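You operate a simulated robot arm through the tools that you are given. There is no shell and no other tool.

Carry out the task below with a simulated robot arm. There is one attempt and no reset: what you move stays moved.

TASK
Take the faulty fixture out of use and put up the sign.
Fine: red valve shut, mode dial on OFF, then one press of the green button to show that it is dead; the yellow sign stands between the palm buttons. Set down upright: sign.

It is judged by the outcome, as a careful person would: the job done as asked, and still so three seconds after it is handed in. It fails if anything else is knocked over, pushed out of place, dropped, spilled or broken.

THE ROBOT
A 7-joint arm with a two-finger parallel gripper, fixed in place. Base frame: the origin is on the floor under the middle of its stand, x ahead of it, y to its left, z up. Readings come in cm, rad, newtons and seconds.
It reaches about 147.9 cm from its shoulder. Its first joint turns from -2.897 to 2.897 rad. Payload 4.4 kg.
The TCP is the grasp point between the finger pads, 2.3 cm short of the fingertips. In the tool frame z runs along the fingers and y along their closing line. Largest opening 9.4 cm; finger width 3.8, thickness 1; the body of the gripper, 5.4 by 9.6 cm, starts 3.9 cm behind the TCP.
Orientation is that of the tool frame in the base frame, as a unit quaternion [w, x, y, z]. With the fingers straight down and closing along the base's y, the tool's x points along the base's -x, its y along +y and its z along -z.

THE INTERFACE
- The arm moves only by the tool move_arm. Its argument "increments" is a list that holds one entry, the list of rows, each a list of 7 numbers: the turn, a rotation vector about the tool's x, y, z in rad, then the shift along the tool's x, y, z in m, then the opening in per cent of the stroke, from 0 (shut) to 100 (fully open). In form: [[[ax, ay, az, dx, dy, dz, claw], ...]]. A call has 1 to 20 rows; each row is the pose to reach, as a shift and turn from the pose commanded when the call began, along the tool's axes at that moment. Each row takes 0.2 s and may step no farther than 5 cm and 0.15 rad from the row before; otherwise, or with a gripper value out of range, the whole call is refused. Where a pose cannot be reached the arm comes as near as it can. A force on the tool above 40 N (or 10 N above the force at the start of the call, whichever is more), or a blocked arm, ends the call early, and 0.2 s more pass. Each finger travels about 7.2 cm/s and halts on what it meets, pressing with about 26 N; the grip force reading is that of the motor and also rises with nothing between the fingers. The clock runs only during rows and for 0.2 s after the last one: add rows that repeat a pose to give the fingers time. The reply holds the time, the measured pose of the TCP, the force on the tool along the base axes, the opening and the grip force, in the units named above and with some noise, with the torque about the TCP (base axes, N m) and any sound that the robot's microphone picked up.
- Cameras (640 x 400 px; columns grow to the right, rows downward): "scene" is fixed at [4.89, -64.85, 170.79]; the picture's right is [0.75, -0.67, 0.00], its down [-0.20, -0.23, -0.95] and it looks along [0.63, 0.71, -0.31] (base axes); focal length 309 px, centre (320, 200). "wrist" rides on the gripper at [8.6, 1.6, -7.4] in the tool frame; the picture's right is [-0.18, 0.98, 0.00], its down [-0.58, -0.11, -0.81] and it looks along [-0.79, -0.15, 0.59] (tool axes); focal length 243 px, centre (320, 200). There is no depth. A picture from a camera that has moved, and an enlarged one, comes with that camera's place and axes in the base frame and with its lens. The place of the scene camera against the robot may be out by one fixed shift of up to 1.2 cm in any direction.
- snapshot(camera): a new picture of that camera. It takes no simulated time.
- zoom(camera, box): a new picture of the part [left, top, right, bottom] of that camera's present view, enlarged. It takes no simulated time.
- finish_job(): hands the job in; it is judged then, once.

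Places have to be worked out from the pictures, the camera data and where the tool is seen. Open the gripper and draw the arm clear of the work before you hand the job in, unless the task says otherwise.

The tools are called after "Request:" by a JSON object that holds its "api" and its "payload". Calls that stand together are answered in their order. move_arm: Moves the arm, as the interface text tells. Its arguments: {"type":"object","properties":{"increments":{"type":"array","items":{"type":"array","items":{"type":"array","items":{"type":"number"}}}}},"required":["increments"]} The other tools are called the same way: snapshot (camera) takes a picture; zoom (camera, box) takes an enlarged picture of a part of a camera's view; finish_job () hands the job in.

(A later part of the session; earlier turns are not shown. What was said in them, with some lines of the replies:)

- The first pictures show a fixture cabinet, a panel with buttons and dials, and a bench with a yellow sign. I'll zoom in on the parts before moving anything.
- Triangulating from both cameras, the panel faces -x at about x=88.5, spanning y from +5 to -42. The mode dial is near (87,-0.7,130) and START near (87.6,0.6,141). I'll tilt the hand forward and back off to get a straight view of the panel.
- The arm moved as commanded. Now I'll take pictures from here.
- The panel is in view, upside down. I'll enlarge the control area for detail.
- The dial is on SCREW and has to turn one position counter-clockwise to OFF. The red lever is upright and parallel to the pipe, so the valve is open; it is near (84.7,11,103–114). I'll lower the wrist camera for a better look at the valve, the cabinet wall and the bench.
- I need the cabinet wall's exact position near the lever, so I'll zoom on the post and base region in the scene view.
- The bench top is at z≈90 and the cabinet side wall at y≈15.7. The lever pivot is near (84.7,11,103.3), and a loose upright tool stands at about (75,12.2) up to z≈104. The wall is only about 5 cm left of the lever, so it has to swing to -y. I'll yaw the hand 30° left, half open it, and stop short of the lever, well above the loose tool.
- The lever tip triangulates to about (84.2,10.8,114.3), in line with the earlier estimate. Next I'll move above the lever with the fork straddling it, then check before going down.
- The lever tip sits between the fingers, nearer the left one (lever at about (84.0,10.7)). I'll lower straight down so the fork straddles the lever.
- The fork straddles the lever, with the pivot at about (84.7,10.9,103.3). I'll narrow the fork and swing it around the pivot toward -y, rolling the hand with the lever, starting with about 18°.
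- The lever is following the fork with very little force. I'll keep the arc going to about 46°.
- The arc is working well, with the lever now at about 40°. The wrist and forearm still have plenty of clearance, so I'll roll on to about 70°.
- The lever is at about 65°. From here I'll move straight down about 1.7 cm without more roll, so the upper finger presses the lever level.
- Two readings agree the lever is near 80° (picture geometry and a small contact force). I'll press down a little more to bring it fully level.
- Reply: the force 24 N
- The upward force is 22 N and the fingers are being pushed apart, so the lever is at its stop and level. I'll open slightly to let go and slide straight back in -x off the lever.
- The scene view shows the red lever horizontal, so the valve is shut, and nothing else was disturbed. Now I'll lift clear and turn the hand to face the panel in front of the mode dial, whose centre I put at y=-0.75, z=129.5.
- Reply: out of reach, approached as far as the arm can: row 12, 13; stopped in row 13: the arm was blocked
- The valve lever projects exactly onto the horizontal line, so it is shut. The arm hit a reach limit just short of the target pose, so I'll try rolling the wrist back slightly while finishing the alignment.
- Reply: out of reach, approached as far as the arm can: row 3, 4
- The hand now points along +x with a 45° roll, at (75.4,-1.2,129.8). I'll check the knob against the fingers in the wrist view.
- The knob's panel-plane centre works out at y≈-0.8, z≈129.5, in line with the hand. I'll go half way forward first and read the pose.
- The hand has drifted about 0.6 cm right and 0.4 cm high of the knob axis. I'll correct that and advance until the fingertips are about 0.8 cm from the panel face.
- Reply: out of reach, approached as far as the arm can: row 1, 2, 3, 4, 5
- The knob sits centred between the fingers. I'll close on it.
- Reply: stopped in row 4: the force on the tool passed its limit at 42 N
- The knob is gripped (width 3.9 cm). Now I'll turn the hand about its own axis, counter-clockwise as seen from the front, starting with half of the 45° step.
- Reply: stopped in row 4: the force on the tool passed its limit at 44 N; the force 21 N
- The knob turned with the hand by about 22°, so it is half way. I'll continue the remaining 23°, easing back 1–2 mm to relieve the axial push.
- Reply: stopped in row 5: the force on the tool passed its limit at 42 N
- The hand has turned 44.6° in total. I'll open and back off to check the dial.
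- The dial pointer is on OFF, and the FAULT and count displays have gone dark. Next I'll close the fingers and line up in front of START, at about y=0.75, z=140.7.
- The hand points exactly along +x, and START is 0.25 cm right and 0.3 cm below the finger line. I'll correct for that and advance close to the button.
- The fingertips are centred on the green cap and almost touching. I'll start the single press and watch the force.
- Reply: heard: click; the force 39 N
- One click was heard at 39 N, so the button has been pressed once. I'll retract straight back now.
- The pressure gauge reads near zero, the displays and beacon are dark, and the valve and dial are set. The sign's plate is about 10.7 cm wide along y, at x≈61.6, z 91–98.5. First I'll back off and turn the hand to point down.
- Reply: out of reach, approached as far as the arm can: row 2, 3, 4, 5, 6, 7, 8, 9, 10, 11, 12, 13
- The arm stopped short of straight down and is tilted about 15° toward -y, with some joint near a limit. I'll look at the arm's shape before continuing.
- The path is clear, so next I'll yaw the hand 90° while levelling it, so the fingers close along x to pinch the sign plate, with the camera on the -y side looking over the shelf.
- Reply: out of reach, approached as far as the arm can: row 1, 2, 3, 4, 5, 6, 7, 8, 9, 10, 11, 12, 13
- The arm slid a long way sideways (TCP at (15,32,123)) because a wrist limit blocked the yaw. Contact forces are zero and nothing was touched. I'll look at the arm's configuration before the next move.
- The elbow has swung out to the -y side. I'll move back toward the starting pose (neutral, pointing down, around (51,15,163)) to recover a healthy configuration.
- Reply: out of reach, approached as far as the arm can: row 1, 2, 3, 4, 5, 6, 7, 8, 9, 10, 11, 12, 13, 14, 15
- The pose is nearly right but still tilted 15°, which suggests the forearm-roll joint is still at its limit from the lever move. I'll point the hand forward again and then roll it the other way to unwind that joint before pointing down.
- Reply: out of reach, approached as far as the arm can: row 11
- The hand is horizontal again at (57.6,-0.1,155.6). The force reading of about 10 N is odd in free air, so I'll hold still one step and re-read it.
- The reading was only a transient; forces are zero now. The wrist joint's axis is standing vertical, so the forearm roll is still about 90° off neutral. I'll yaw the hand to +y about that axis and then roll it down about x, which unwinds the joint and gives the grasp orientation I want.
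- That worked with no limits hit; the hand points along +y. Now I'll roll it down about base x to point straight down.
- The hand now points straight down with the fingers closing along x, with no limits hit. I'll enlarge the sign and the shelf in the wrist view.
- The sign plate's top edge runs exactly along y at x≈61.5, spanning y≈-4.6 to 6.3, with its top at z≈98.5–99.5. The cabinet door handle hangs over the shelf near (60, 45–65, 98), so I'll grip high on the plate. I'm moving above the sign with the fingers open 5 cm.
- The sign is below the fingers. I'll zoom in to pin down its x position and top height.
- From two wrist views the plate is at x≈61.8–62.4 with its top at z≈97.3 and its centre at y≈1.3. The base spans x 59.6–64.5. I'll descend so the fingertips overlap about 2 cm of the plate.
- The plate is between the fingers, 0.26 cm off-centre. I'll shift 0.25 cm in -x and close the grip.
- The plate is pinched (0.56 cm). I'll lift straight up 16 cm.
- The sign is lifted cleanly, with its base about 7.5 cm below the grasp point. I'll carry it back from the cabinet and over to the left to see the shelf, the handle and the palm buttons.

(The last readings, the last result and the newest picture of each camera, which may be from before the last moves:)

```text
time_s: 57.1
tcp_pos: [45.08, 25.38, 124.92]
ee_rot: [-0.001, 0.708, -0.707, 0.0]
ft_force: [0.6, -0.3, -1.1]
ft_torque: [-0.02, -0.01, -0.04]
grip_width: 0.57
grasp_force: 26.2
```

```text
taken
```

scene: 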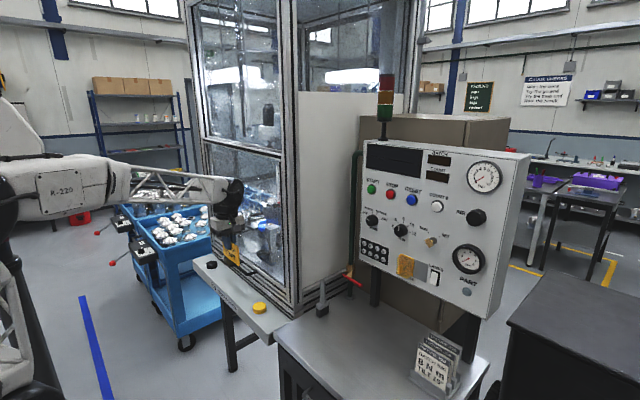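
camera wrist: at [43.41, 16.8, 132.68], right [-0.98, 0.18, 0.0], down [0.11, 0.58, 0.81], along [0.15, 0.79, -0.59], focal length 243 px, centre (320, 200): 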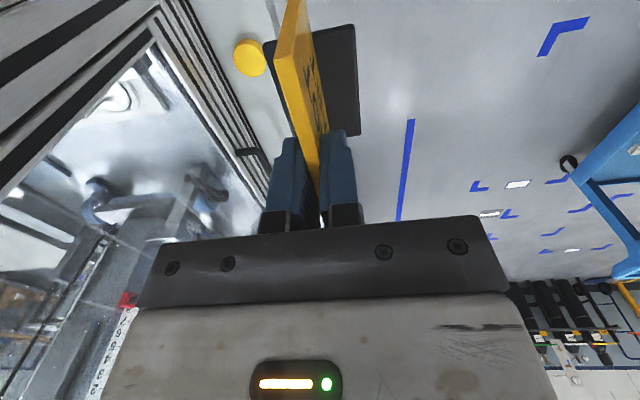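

From here I can see the yellow button and the near end of the handle. I'll zoom in, then move further along y to see the middle of the shelf.

Request:
{"api": "zoom", "payload": {"camera": "wrist", "box": [190, 20, 300, 190]}}

Request:
{"api": "move_arm", "payload": {"increments": [[[0, 0, 0, -0.04, 0, 0, 0], [0, 0, 0, -0.08, 0, 0, 0], [0, 0, 0, -0.12, 0, 0, 0], [0, 0, 0, -0.16, 0, 0, 0], [0, 0, 0, -0.2, 0, 0, 0], [0, 0, 0, -0.2, 0, 0, 0]]]}}

Request:
{"api": "snapshot", "payload": {"camera": "wrist"}}

Request:
{"api": "zoom", "payload": {"camera": "wrist", "box": [160, 0, 290, 130]}}

```text
2.35 times, centred on (245, 105) of wrist
camera zoom: at [43.41, 16.8, 132.68], right [-0.98, 0.18, 0.0], down [0.11, 0.58, 0.81], along [0.15, 0.79, -0.59], focal length 571 px, centre (496, 424)
```

zoom: 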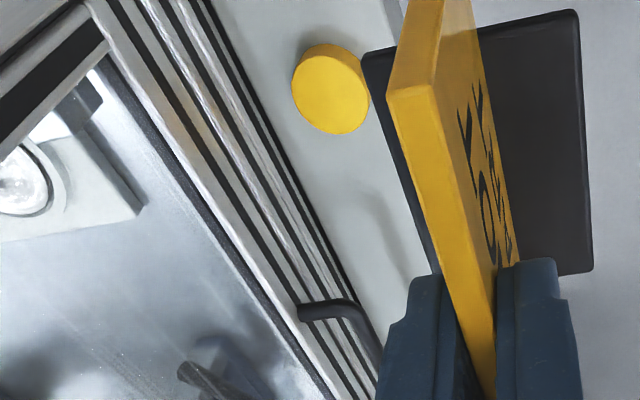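

```text
time_s: 58.5
tcp_pos: [45.17, 45.37, 125.31]
ee_rot: [0.0, 0.708, -0.707, 0.0]
ft_force: [-0.4, 0.4, -1.0]
ft_torque: [0.0, -0.01, 0.0]
grip_width: 0.55
grasp_force: 25.7
```

```text
taken
camera wrist: at [43.51, 36.83, 132.84], right [-0.98, 0.18, 0.0], down [0.11, 0.58, 0.81], along [0.15, 0.79, -0.59], focal length 243 px, centre (320, 200)
```

wrist: 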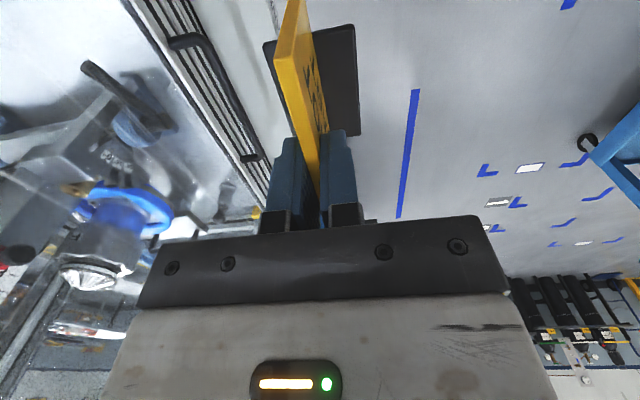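

```text
3.08 times, centred on (225, 65) of wrist
camera zoom: at [43.51, 36.83, 132.84], right [-0.98, 0.18, 0.0], down [0.11, 0.58, 0.81], along [0.15, 0.79, -0.59], focal length 746 px, centre (612, 615)
```

zoom: 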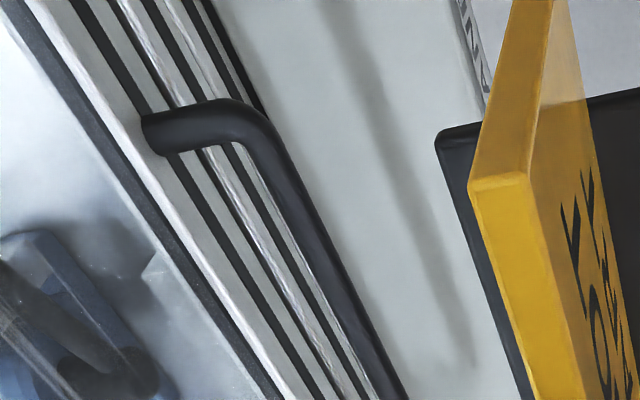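

The views agree: the handle bar is centred at x=60.5, z=97.6, from y≈47 to 66. The shelf spans x≈53.4–64.7 at z≈87, and the yellow button is at (58.8,33.5). With the present grip the gripper body would foul the handle at mid-shelf. So I'll set the sign down just before the handle (y≈42.8, x≈56.5), re-grip it higher, and then shift it to the middle. I'm moving above that spot now.

Request:
{"api": "move_arm", "payload": {"increments": [[[0, 0, 0, 0.0052, -0.0226, 0.0266, 0], [0, 0, 0, 0.0104, -0.0452, 0.0532, 0], [0, 0, 0, 0.0156, -0.0678, 0.0798, 0], [0, 0, 0, 0.0208, -0.0904, 0.1064, 0], [0, 0, 0, 0.026, -0.113, 0.133, 0], [0, 0, 0, 0.026, -0.113, 0.133, 0]]]}}

Request:
{"api": "snapshot", "payload": {"camera": "wrist"}}

Request:
{"api": "zoom", "payload": {"camera": "scene", "box": [180, 180, 340, 330]}}

```text
time_s: 59.9
tcp_pos: [56.08, 42.76, 112.09]
ee_rot: [0.001, 0.708, -0.707, 0.001]
ft_force: [0.3, 0.4, -0.8]
ft_torque: [-0.02, -0.02, -0.02]
grip_width: 0.55
grasp_force: 26.2
```

```text
taken
camera wrist: at [54.44, 34.15, 119.57], right [-0.98, 0.18, 0.0], down [0.11, 0.58, 0.81], along [0.15, 0.79, -0.59], focal length 243 px, centre (320, 200)
```

wrist: 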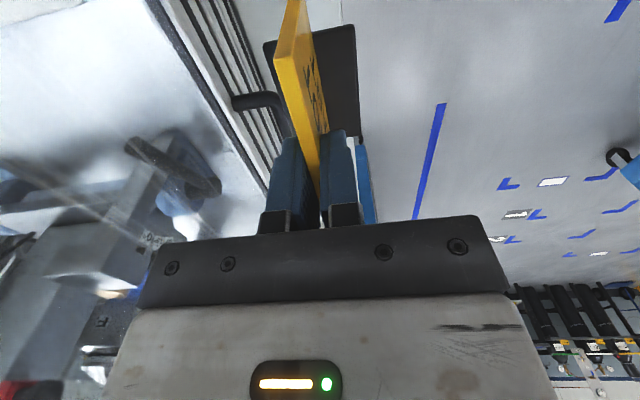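

```text
2.67 times, centred on (260, 255) of scene
camera zoom: at [4.89, -64.85, 170.79], right [0.75, -0.67, 0.0], down [-0.2, -0.23, -0.95], along [0.63, 0.71, -0.31], focal length 824 px, centre (480, 53)
```

zoom: 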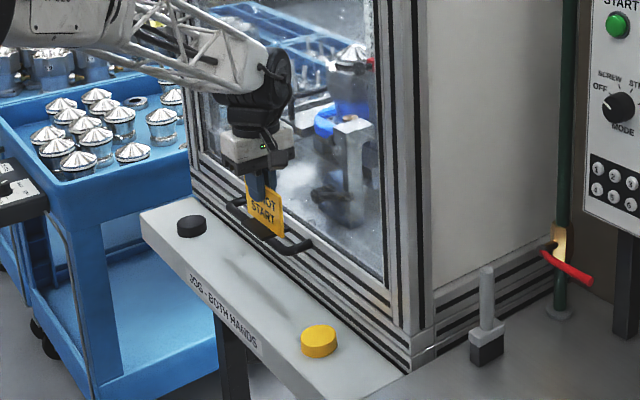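

The hand is at (56.1,42.8,112), short of the handle in y. The black button is near (58,79), so mid-span is y≈56. I'll descend to just above the shelf, correcting x by 0.4 cm.

Request:
{"api": "move_arm", "payload": {"increments": [[[0, 0, 0, 0, -0.004, 0.03, 0], [0, 0, 0, 0, -0.004, 0.07, 0], [0, 0, 0, 0, -0.004, 0.11, 0], [0, 0, 0, 0, -0.004, 0.14, 0], [0, 0, 0, 0, -0.004, 0.155, 0], [0, 0, 0, 0, -0.004, 0.155, 0]]]}}

Request:
{"api": "snapshot", "payload": {"camera": "wrist"}}

Request:
{"api": "zoom", "payload": {"camera": "scene", "box": [200, 210, 300, 310]}}

```text
time_s: 61.3
tcp_pos: [56.78, 42.58, 96.46]
ee_rot: [0.0, 0.708, -0.706, 0.0]
ft_force: [0.1, -0.3, -1.3]
ft_torque: [0.01, 0.04, 0.0]
grip_width: 0.55
grasp_force: 25.8
```

```text
taken
camera wrist: at [55.12, 34.13, 104.05], right [-0.98, 0.18, 0.0], down [0.11, 0.58, 0.81], along [0.15, 0.79, -0.59], focal length 243 px, centre (320, 200)
```

wrist: 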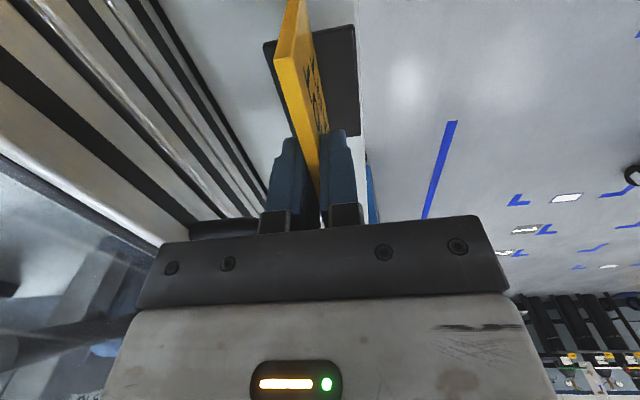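

```text
4.00 times, centred on (250, 260) of scene
camera zoom: at [4.89, -64.85, 170.79], right [0.75, -0.67, 0.0], down [-0.2, -0.23, -0.95], along [0.63, 0.71, -0.31], focal length 1235 px, centre (600, -40)
```

zoom: 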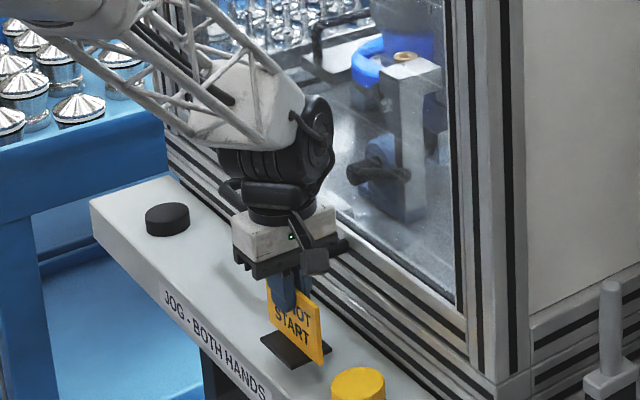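

The sign is centred over the shelf depth, with its base front edge about 0.5 cm inside the shelf edge, and contact should be about 2 cm lower. I'll lower slowly and watch the vertical force.

Request:
{"api": "move_arm", "payload": {"increments": [[[0, 0, 0, 0, 0, 0.004, 0], [0, 0, 0, 0, 0, 0.008, 0], [0, 0, 0, 0, 0, 0.011, 0], [0, 0, 0, 0, 0, 0.013, 0], [0, 0, 0, 0, 0, 0.013, 0]]]}}

Request:
{"api": "zoom", "payload": {"camera": "scene", "box": [230, 270, 280, 310]}}

```text
time_s: 62.5
tcp_pos: [56.73, 42.84, 95.16]
ee_rot: [0.0, 0.707, -0.707, 0.0]
ft_force: [0.2, 0.6, -1.4]
ft_torque: [0.04, -0.05, -0.01]
grip_width: 0.54
grasp_force: 26.0
```

```text
10.00 times, centred on (255, 290) of scene
camera zoom: at [4.89, -64.85, 170.79], right [0.75, -0.67, 0.0], down [-0.2, -0.23, -0.95], along [0.63, 0.71, -0.31], focal length 3088 px, centre (970, -700)
```

zoom: 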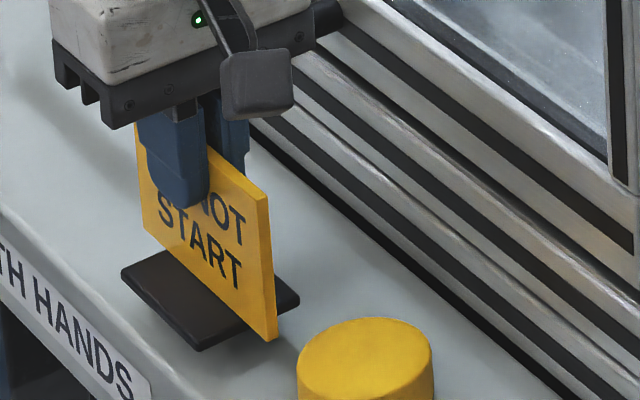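

There's still a small gap with a shadow under the base. I'll lower in small steps.

Request:
{"api": "move_arm", "payload": {"increments": [[[0, 0, 0, 0, 0, 0.0015, 0], [0, 0, 0, 0, 0, 0.003, 0], [0, 0, 0, 0, 0, 0.0045, 0], [0, 0, 0, 0, 0, 0.0045, 0]]]}}

Request:
{"api": "zoom", "payload": {"camera": "scene", "box": [230, 270, 280, 310]}}

```text
time_s: 63.5
tcp_pos: [56.71, 42.84, 94.81]
ee_rot: [0.0, -0.707, 0.707, 0.001]
ft_force: [-1.5, -0.3, -1.7]
ft_torque: [0.02, -0.01, 0.02]
grip_width: 0.55
grasp_force: 26.2
```

```text
10.00 times, centred on (255, 290) of scene
camera zoom: at [4.89, -64.85, 170.79], right [0.75, -0.67, 0.0], down [-0.2, -0.23, -0.95], along [0.63, 0.71, -0.31], focal length 3088 px, centre (970, -700)
```

zoom: 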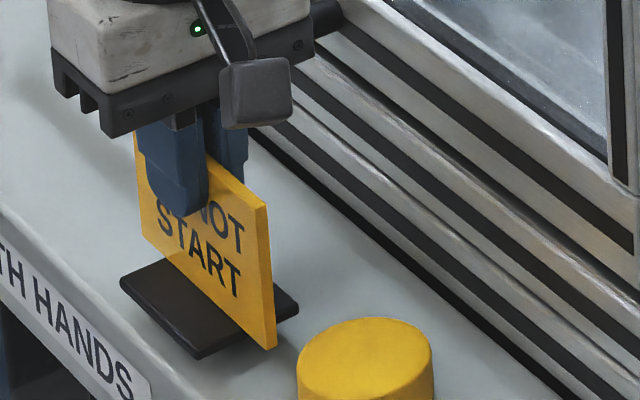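

No contact yet. I'll continue lowering gently.

Request:
{"api": "move_arm", "payload": {"increments": [[[0, 0, 0, 0, 0, 0.0015, 0], [0, 0, 0, 0, 0, 0.003, 0], [0, 0, 0, 0, 0, 0.0045, 0], [0, 0, 0, 0, 0, 0.0045, 0]]]}}

Request:
{"api": "zoom", "payload": {"camera": "scene", "box": [230, 270, 280, 310]}}

```text
time_s: 64.5
tcp_pos: [56.57, 42.76, 94.34]
ee_rot: [0.0, 0.707, -0.707, 0.0]
ft_force: [-0.1, 0.1, -1.2]
ft_torque: [0.01, 0.0, 0.0]
grip_width: 0.55
grasp_force: 25.7
```

```text
10.00 times, centred on (255, 290) of scene
camera zoom: at [4.89, -64.85, 170.79], right [0.75, -0.67, 0.0], down [-0.2, -0.23, -0.95], along [0.63, 0.71, -0.31], focal length 3088 px, centre (970, -700)
```

zoom: 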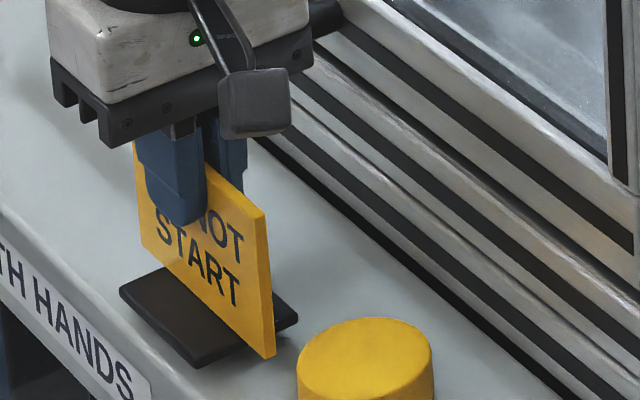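

Still no contact, so I'll continue down.

Request:
{"api": "move_arm", "payload": {"increments": [[[0, 0, 0, 0, 0, 0.002, 0], [0, 0, 0, 0, 0, 0.004, 0], [0, 0, 0, 0, 0, 0.006, 0], [0, 0, 0, 0, 0, 0.006, 0]]]}}

Request:
{"api": "zoom", "payload": {"camera": "scene", "box": [230, 270, 280, 310]}}

```text
time_s: 65.5
tcp_pos: [56.71, 42.95, 93.71]
ee_rot: [0.0, 0.708, -0.706, 0.0]
ft_force: [0.1, -1.1, -1.4]
ft_torque: [0.01, -0.02, -0.01]
grip_width: 0.57
grasp_force: 25.7
```

```text
10.00 times, centred on (255, 290) of scene
camera zoom: at [4.89, -64.85, 170.79], right [0.75, -0.67, 0.0], down [-0.2, -0.23, -0.95], along [0.63, 0.71, -0.31], focal length 3088 px, centre (970, -700)
```

zoom: 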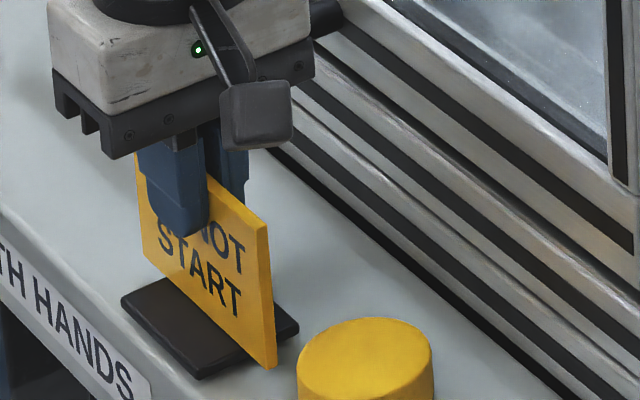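

There's still no contact at TCP z=93.7, so the shelf is lower than I thought and a straight-down release at mid-shelf would hit the handle. Tilting the hand about 14° forward brings the gripper body clear of the handle. I can then touch down on the base's front edge and let the sign settle upright by opening slowly. First I'll lift.

Request:
{"api": "move_arm", "payload": {"increments": [[[0, 0, 0, 0, 0, -0.03, 0], [0, 0, 0, 0, 0.002, -0.07, 0], [0, 0, 0, 0, 0.006, -0.11, 0], [0, 0, 0, 0, 0.01, -0.15, 0], [0, 0, 0, 0, 0.01, -0.15, 0]]]}}

Request:
{"api": "move_arm", "payload": {"increments": [[[0.04, 0, 0, -0.02, 0.002, 0, 0], [0.08, 0, 0, -0.05, 0.004, 0, 0], [0.12, 0, 0, -0.08, 0.006, 0, 0], [0.16, 0, 0, -0.11, 0.008, 0, 0], [0.2, 0, 0, -0.13, 0.009, 0, 0], [0.2443, 0, 0, -0.13, 0.009, 0, 0], [0.2443, 0, 0, -0.13, 0.009, 0, 0]]]}}

Request:
{"api": "snapshot", "payload": {"camera": "wrist"}}

Request:
{"api": "zoom", "payload": {"camera": "scene", "box": [160, 180, 320, 310]}}

```text
time_s: 66.7
tcp_pos: [55.81, 42.74, 108.54]
ee_rot: [0.0, 0.708, -0.706, 0.0]
ft_force: [0.4, -0.5, -0.7]
ft_torque: [0.03, 0.02, 0.0]
grip_width: 0.56
grasp_force: 26.2
```

```text
time_s: 68.3
tcp_pos: [54.75, 55.73, 108.82]
ee_rot: [-0.086, 0.703, -0.701, 0.087]
ft_force: [0.1, -0.2, -1.2]
ft_torque: [0.01, 0.01, -0.01]
grip_width: 0.55
grasp_force: 25.6
```

```text
taken
camera wrist: at [51.39, 47.19, 115.73], right [-0.95, 0.18, -0.24], down [-0.09, 0.58, 0.81], along [0.29, 0.79, -0.54], focal length 243 px, centre (320, 200)
```

wrist: 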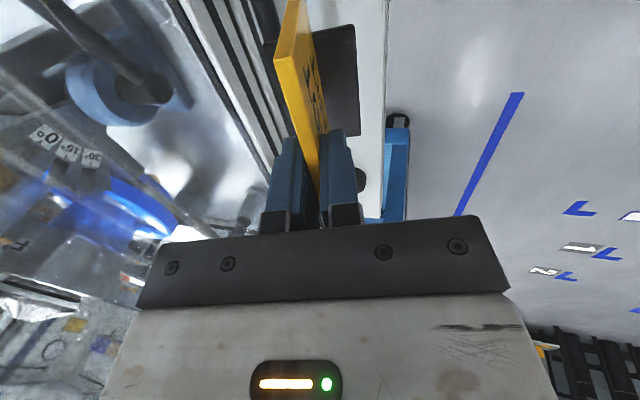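

```text
3.08 times, centred on (240, 245) of scene
camera zoom: at [4.89, -64.85, 170.79], right [0.75, -0.67, 0.0], down [-0.2, -0.23, -0.95], along [0.63, 0.71, -0.31], focal length 950 px, centre (566, 62)
```

zoom: 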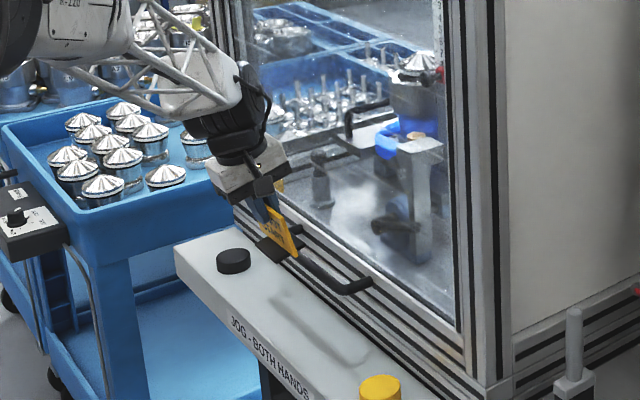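

The tilt is set, the sign hangs over mid-shelf at y≈56, and the gripper body clears the handle. I'll come down 1.5 cm further forward until the base is below the handle height, then shift back in and continue to about 2 cm above the shelf.

Request:
{"api": "move_arm", "payload": {"increments": [[[0, 0, 0, 0, 0.0146, -0.0037, 0], [0, 0, 0, 0, 0.0243, 0.0352, 0], [0, 0, 0, 0, 0.034, 0.074, 0], [0, 0, 0, 0, 0.0267, 0.0758, 0], [0, 0, 0, 0, 0.0194, 0.0776, 0], [0, 0, 0, 0, 0.0267, 0.1067, 0], [0, 0, 0, 0, 0.0316, 0.1261, 0], [0, 0, 0, 0, 0.0316, 0.1261, 0]]]}}

Request:
{"api": "snapshot", "payload": {"camera": "wrist"}}

Request:
{"api": "zoom", "payload": {"camera": "scene", "box": [190, 220, 290, 310]}}

```text
time_s: 70.1
tcp_pos: [54.52, 55.9, 95.71]
ee_rot: [-0.086, 0.702, -0.701, 0.086]
ft_force: [1.1, 0.4, -0.9]
ft_torque: [-0.02, 0.06, 0.02]
grip_width: 0.52
grasp_force: 26.3
```

```text
taken
camera wrist: at [51.12, 47.36, 102.62], right [-0.95, 0.18, -0.24], down [-0.09, 0.58, 0.81], along [0.29, 0.79, -0.54], focal length 243 px, centre (320, 200)
```

wrist: 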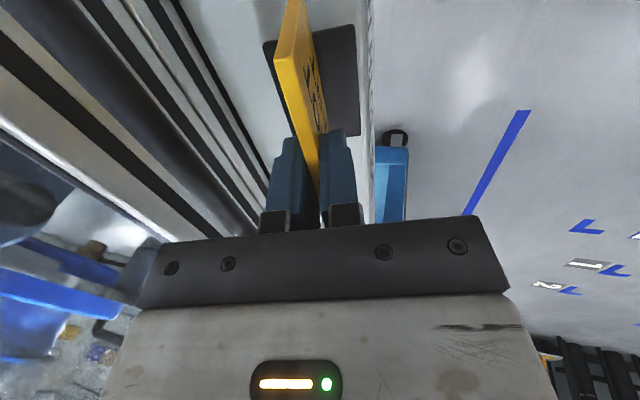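

```text
4.44 times, centred on (240, 265) of scene
camera zoom: at [4.89, -64.85, 170.79], right [0.75, -0.67, 0.0], down [-0.2, -0.23, -0.95], along [0.63, 0.71, -0.31], focal length 1373 px, centre (676, -89)
```

zoom: 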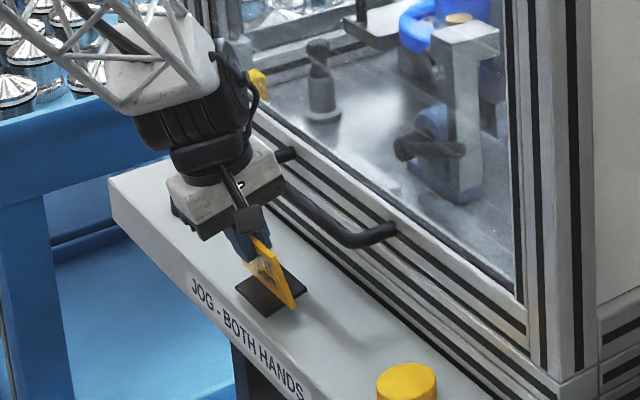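

Everything is clear: the base is below the handle with its front edge about 0.6 cm inside the shelf edge. I'll shift +0.5 cm in x and lower another 1.4 cm.

Request:
{"api": "move_arm", "payload": {"increments": [[[0, 0, 0, 0, -0.0036, 0.0049, 0], [0, 0, 0, 0, -0.0024, 0.0098, 0], [0, 0, 0, 0, -0.0015, 0.0148, 0], [0, 0, 0, 0, -0.0015, 0.0148, 0]]]}}

Request:
{"api": "zoom", "payload": {"camera": "scene", "box": [220, 265, 270, 305]}}

```text
time_s: 71.1
tcp_pos: [55.24, 55.8, 94.24]
ee_rot: [-0.087, 0.702, -0.701, 0.087]
ft_force: [-0.6, -0.3, -1.3]
ft_torque: [0.01, -0.02, 0.01]
grip_width: 0.53
grasp_force: 26.2
```

```text
10.00 times, centred on (245, 285) of scene
camera zoom: at [4.89, -64.85, 170.79], right [0.75, -0.67, 0.0], down [-0.2, -0.23, -0.95], along [0.63, 0.71, -0.31], focal length 3088 px, centre (1070, -650)
```

zoom: 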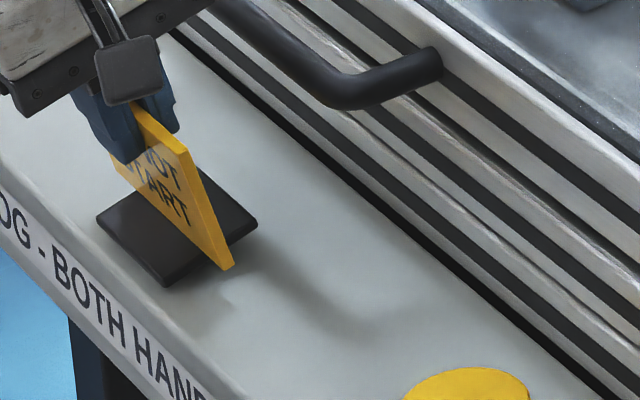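

No contact yet. I'll continue down in small steps.

Request:
{"api": "move_arm", "payload": {"increments": [[[0, 0, 0, 0, 0.0005, 0.0019, 0], [0, 0, 0, 0, 0.001, 0.0039, 0], [0, 0, 0, 0, 0.0015, 0.0058, 0], [0, 0, 0, 0, 0.0015, 0.0058, 0]]]}}

Request:
{"api": "zoom", "payload": {"camera": "scene", "box": [220, 265, 270, 305]}}

```text
time_s: 72.1
tcp_pos: [55.37, 55.67, 93.69]
ee_rot: [-0.087, 0.702, -0.702, 0.086]
ft_force: [-0.8, -1.9, 13.6]
ft_torque: [-0.36, 0.11, 0.0]
grip_width: 0.56
grasp_force: 26.0
```

```text
10.00 times, centred on (245, 285) of scene
camera zoom: at [4.89, -64.85, 170.79], right [0.75, -0.67, 0.0], down [-0.2, -0.23, -0.95], along [0.63, 0.71, -0.31], focal length 3088 px, centre (1070, -650)
```

zoom: 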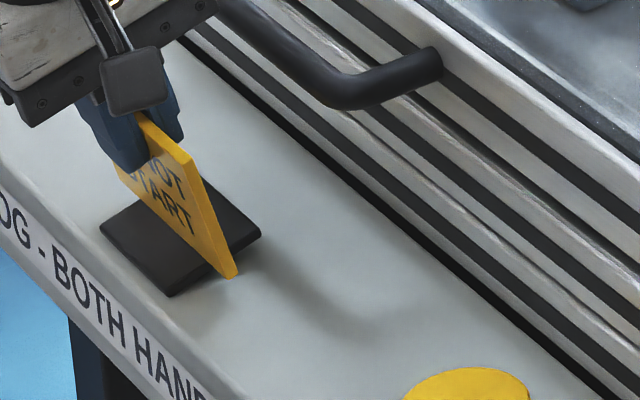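

Contact: about 15 N upward with the torque pointing to the base's front edge, so the shelf is at z≈85.5. I'll ease off 2 mm, then open very slowly so the sign pivots gently down onto its whole base.

Request:
{"api": "move_arm", "payload": {"increments": [[[0, 0, 0, 0, -0.0004, -0.0016, 2], [0, 0, 0, 0, -0.0004, -0.0016, 6], [0, 0, 0, 0, -0.0004, -0.0016, 9], [0, 0, 0, 0, -0.0004, -0.0016, 12], [0, 0, 0, 0, -0.0004, -0.0016, 15], [0, 0, 0, 0, -0.0004, -0.0016, 18], [0, 0, 0, 0, -0.0004, -0.0016, 21]]]}}

Request:
{"api": "zoom", "payload": {"camera": "scene", "box": [220, 265, 270, 305]}}

Request:
{"api": "snapshot", "payload": {"camera": "wrist"}}

```text
time_s: 73.7
tcp_pos: [55.37, 55.89, 93.79]
ee_rot: [-0.086, 0.703, -0.701, 0.085]
ft_force: [0.5, 0.3, 0.6]
ft_torque: [-0.01, 0.0, 0.03]
grip_width: 1.98
grasp_force: 0.2
```

```text
10.00 times, centred on (245, 285) of scene
camera zoom: at [4.89, -64.85, 170.79], right [0.75, -0.67, 0.0], down [-0.2, -0.23, -0.95], along [0.63, 0.71, -0.31], focal length 3088 px, centre (1070, -650)
```

zoom: 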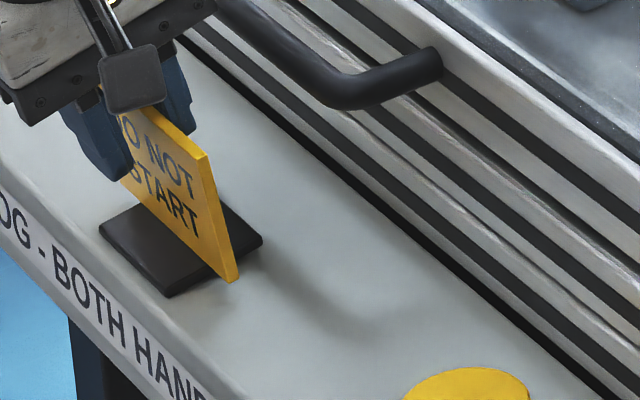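

```text
taken
camera wrist: at [51.87, 47.28, 100.71], right [-0.95, 0.18, -0.24], down [-0.09, 0.58, 0.81], along [0.29, 0.79, -0.54], focal length 243 px, centre (320, 200)
```

wrist: 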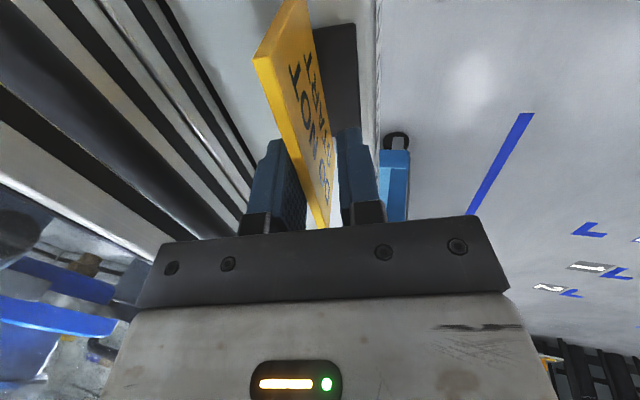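

It's working: the sign is leaning gently on the back finger and pivoting upright. I'll keep opening slowly.

Request:
{"api": "move_arm", "payload": {"increments": [[[0, 0, 0, 0, 0, 0, 23], [0, 0, 0, 0, 0, 0, 26], [0, 0, 0, 0, 0, 0, 29], [0, 0, 0, 0, 0, 0, 32], [0, 0, 0, 0, 0, 0, 35], [0, 0, 0, 0, 0, 0, 38], [0, 0, 0, 0, 0, 0, 41], [0, 0, 0, 0, 0, 0, 44], [0, 0, 0, 0, 0, 0, 47], [0, 0, 0, 0, 0, 0, 50], [0, 0, 0, 0, 0, 0, 53], [0, 0, 0, 0, 0, 0, 53]]]}}

Request:
{"api": "zoom", "payload": {"camera": "scene", "box": [220, 265, 270, 305]}}

Request:
{"api": "snapshot", "payload": {"camera": "wrist"}}

```text
time_s: 76.3
tcp_pos: [55.33, 55.92, 93.76]
ee_rot: [-0.087, 0.702, -0.701, 0.086]
ft_force: [-0.3, 0.3, -0.5]
ft_torque: [0.0, -0.03, 0.01]
grip_width: 4.98
grasp_force: 0.0
```

```text
10.00 times, centred on (245, 285) of scene
camera zoom: at [4.89, -64.85, 170.79], right [0.75, -0.67, 0.0], down [-0.2, -0.23, -0.95], along [0.63, 0.71, -0.31], focal length 3088 px, centre (1070, -650)
```

zoom: 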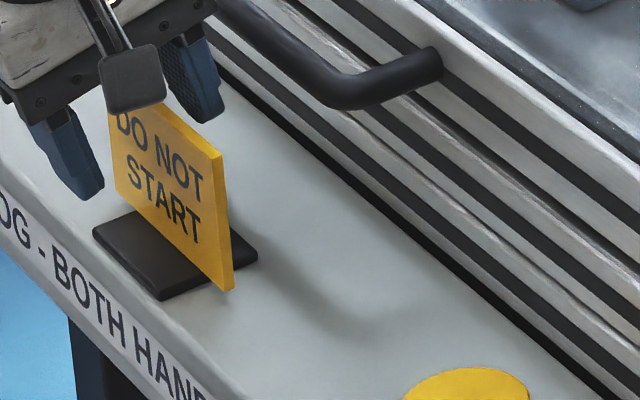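

```text
taken
camera wrist: at [51.87, 47.28, 100.71], right [-0.95, 0.18, -0.24], down [-0.09, 0.58, 0.81], along [0.29, 0.79, -0.54], focal length 243 px, centre (320, 200)
```

wrist: 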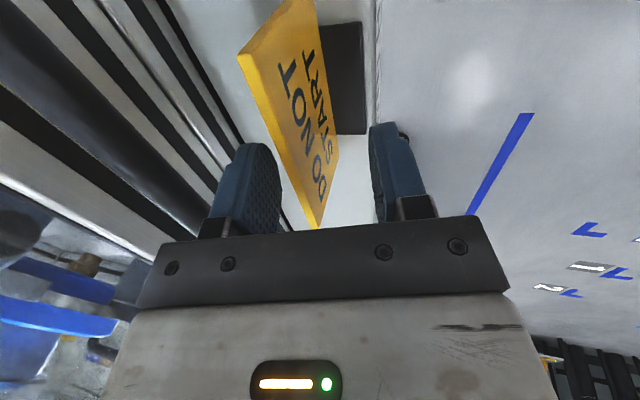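

The sign is standing upright on its full base and is free of both fingers. I'll withdraw along the tilted finger axis, away from the handle.

Request:
{"api": "move_arm", "payload": {"increments": [[[0, 0, 0, 0, 0, -0.01, 55], [0, 0, 0, 0, 0, -0.025, 55], [0, 0, 0, 0, 0, -0.045, 55], [0, 0, 0, 0, 0, -0.07, 55], [0, 0, 0, 0, 0, -0.1, 55], [0, 0, 0, 0, 0, -0.14, 55], [0, 0, 0, 0, 0, -0.18, 55], [0, 0, 0, 0, 0, -0.18, 55]]]}}

Request:
{"api": "snapshot", "payload": {"camera": "wrist"}}

Request:
{"api": "zoom", "payload": {"camera": "scene", "box": [170, 220, 310, 330]}}

```text
time_s: 78.1
tcp_pos: [50.63, 55.59, 111.35]
ee_rot: [-0.086, 0.702, -0.701, 0.086]
ft_force: [0.9, 0.9, -0.3]
ft_torque: [0.0, -0.03, 0.02]
grip_width: 5.17
grasp_force: 0.0
```

```text
taken
camera wrist: at [47.26, 46.96, 118.34], right [-0.95, 0.18, -0.24], down [-0.09, 0.58, 0.81], along [0.29, 0.79, -0.54], focal length 243 px, centre (320, 200)
```

wrist: 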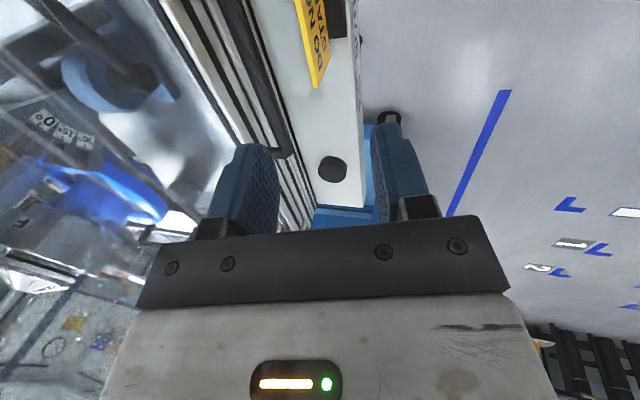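

```text
3.64 times, centred on (240, 275) of scene
camera zoom: at [4.89, -64.85, 170.79], right [0.75, -0.67, 0.0], down [-0.2, -0.23, -0.95], along [0.63, 0.71, -0.31], focal length 1123 px, centre (611, -73)
```

zoom: 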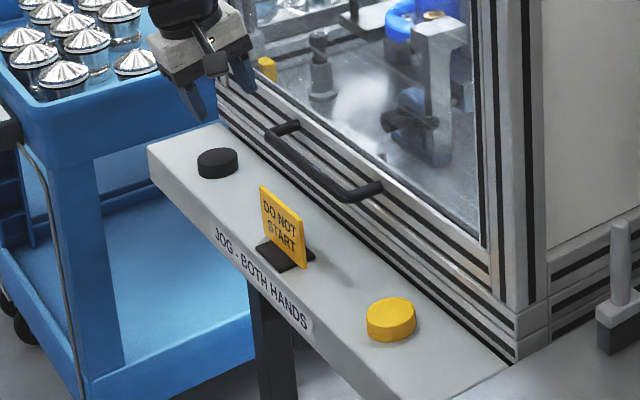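

The sign stands upright between the black and yellow palm buttons, above the "JOG - BOTH HANDS" label. I'll zoom in to confirm it is vertical and flat on the shelf, and check the rest of the scene.

Request:
{"api": "zoom", "payload": {"camera": "scene", "box": [220, 260, 265, 300]}}

Request:
{"api": "zoom", "payload": {"camera": "wrist", "box": [260, 0, 380, 100]}}

Request:
{"api": "snapshot", "payload": {"camera": "scene"}}

```text
10.00 times, centred on (242, 280) of scene
camera zoom: at [4.89, -64.85, 170.79], right [0.75, -0.67, 0.0], down [-0.2, -0.23, -0.95], along [0.63, 0.71, -0.31], focal length 3088 px, centre (1095, -600)
```

zoom: 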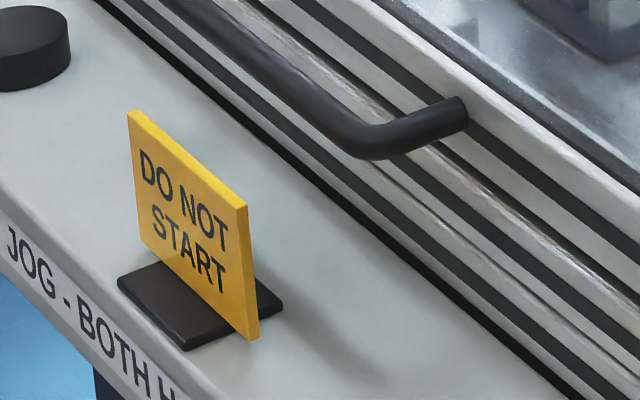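

```text
4.00 times, centred on (320, 50) of wrist
camera zoom: at [47.26, 46.96, 118.34], right [-0.95, 0.18, -0.24], down [-0.09, 0.58, 0.81], along [0.29, 0.79, -0.54], focal length 970 px, centre (320, 800)
```

zoom: 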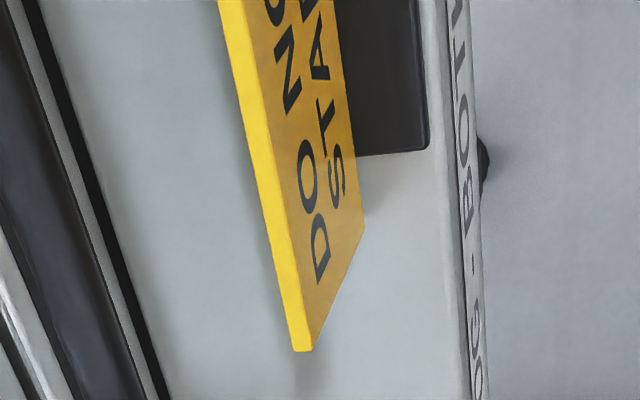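

```text
taken
```

scene: 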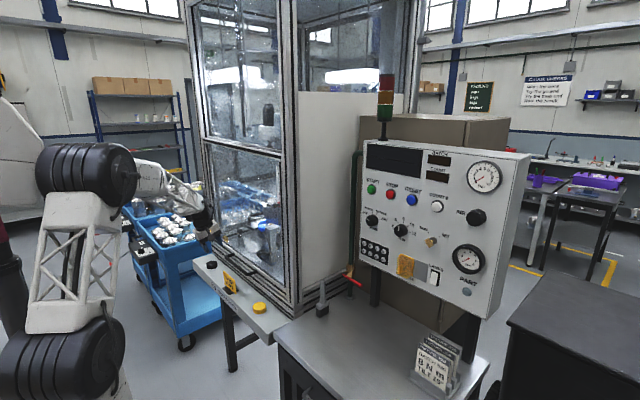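

The sign's edges match the expected perspective of a true vertical within about 1°, and its base lies flat on the shelf. The valve is shut, the dial is on OFF, and the loose tool, card stand and buttons are untouched. I'll raise the open hand well clear.

Request:
{"api": "move_arm", "payload": {"increments": [[[0, 0, 0, 0.005, -0.001, -0.04, 60], [0, 0, 0, 0.02, -0.003, -0.08, 60], [0, 0, 0, 0.04, -0.005, -0.12, 60], [0, 0, 0, 0.06, -0.007, -0.16, 60], [0, 0, 0, 0.08, -0.009, -0.2, 60], [0, 0, 0, 0.105, -0.011, -0.235, 60], [0, 0, 0, 0.13, -0.013, -0.265, 60], [0, 0, 0, 0.156, -0.0152, -0.291, 60], [0, 0, 0, 0.156, -0.0152, -0.291, 60]]]}}

Request:
{"api": "snapshot", "payload": {"camera": "scene"}}

Request:
{"api": "zoom", "payload": {"camera": "scene", "box": [190, 240, 400, 390]}}

Request:
{"api": "zoom", "payload": {"camera": "scene", "box": [340, 140, 520, 310]}}

```text
time_s: 80.1
tcp_pos: [45.45, 40.46, 139.8]
ee_rot: [-0.086, 0.703, -0.701, 0.086]
ft_force: [0.6, 0.0, 0.3]
ft_torque: [0.05, 0.03, 0.03]
grip_width: 5.62
grasp_force: 0.1
```

```text
taken
```

scene: 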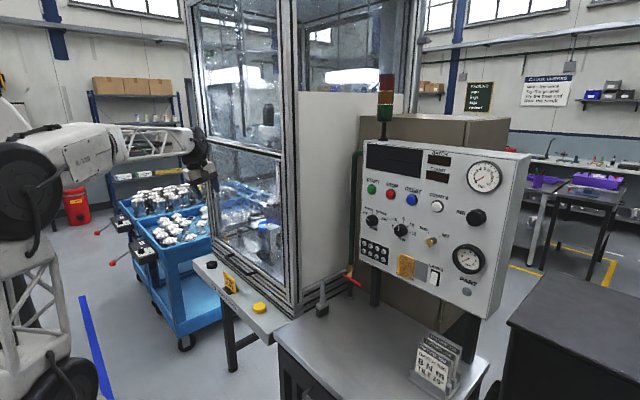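

```text
2.67 times, centred on (295, 315) of scene
camera zoom: at [4.89, -64.85, 170.79], right [0.75, -0.67, 0.0], down [-0.2, -0.23, -0.95], along [0.63, 0.71, -0.31], focal length 824 px, centre (387, -107)
```

zoom: 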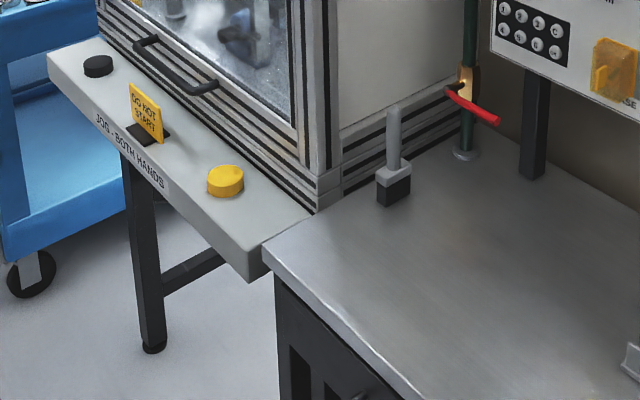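

```text
2.35 times, centred on (430, 225) of scene
camera zoom: at [4.89, -64.85, 170.79], right [0.75, -0.67, 0.0], down [-0.2, -0.23, -0.95], along [0.63, 0.71, -0.31], focal length 727 px, centre (61, 141)
```

zoom: 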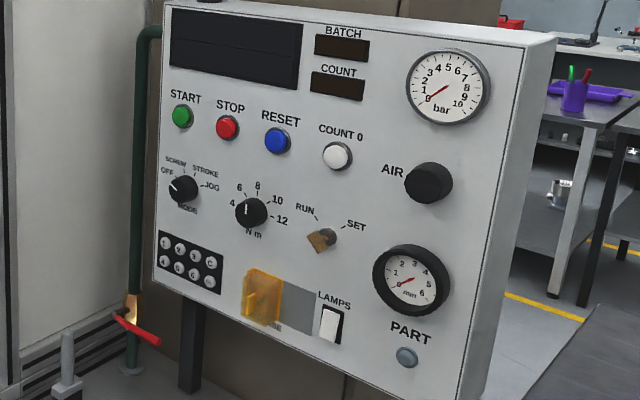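

Final check: the red lever is horizontal (shut), with the gauge at 0 bar. The dial is on OFF, START was pressed once and the panel stayed dead. The sign stands upright between the palm buttons, nothing else has moved, and the open hand is clear, so I'm handing in.

Request:
{"api": "finish_job", "payload": {}}

```text
The job is handed in.
```

The fixture is out of use and the sign is up. I've handed the job in but don't have the judging result.

- **Red valve:** shut. The lever is horizontal at its stop, and the pressure gauge has dropped to about 0 bar.
- **Mode dial:** on OFF. The panel displays and the FAULT reading went dark when I turned it.
- **Green button:** pressed once, after the valve and dial, with one click heard. The panel stayed dead.
- **Yellow sign:** standing upright on the shelf between the two palm buttons, close to the middle. The door handle blocked a straight-down release there, so I set the sign down tilted and opened the gripper slowly until it settled on its base.

In the last pictures nothing else looked moved, knocked over or damaged. The gripper is open and clear of the work.
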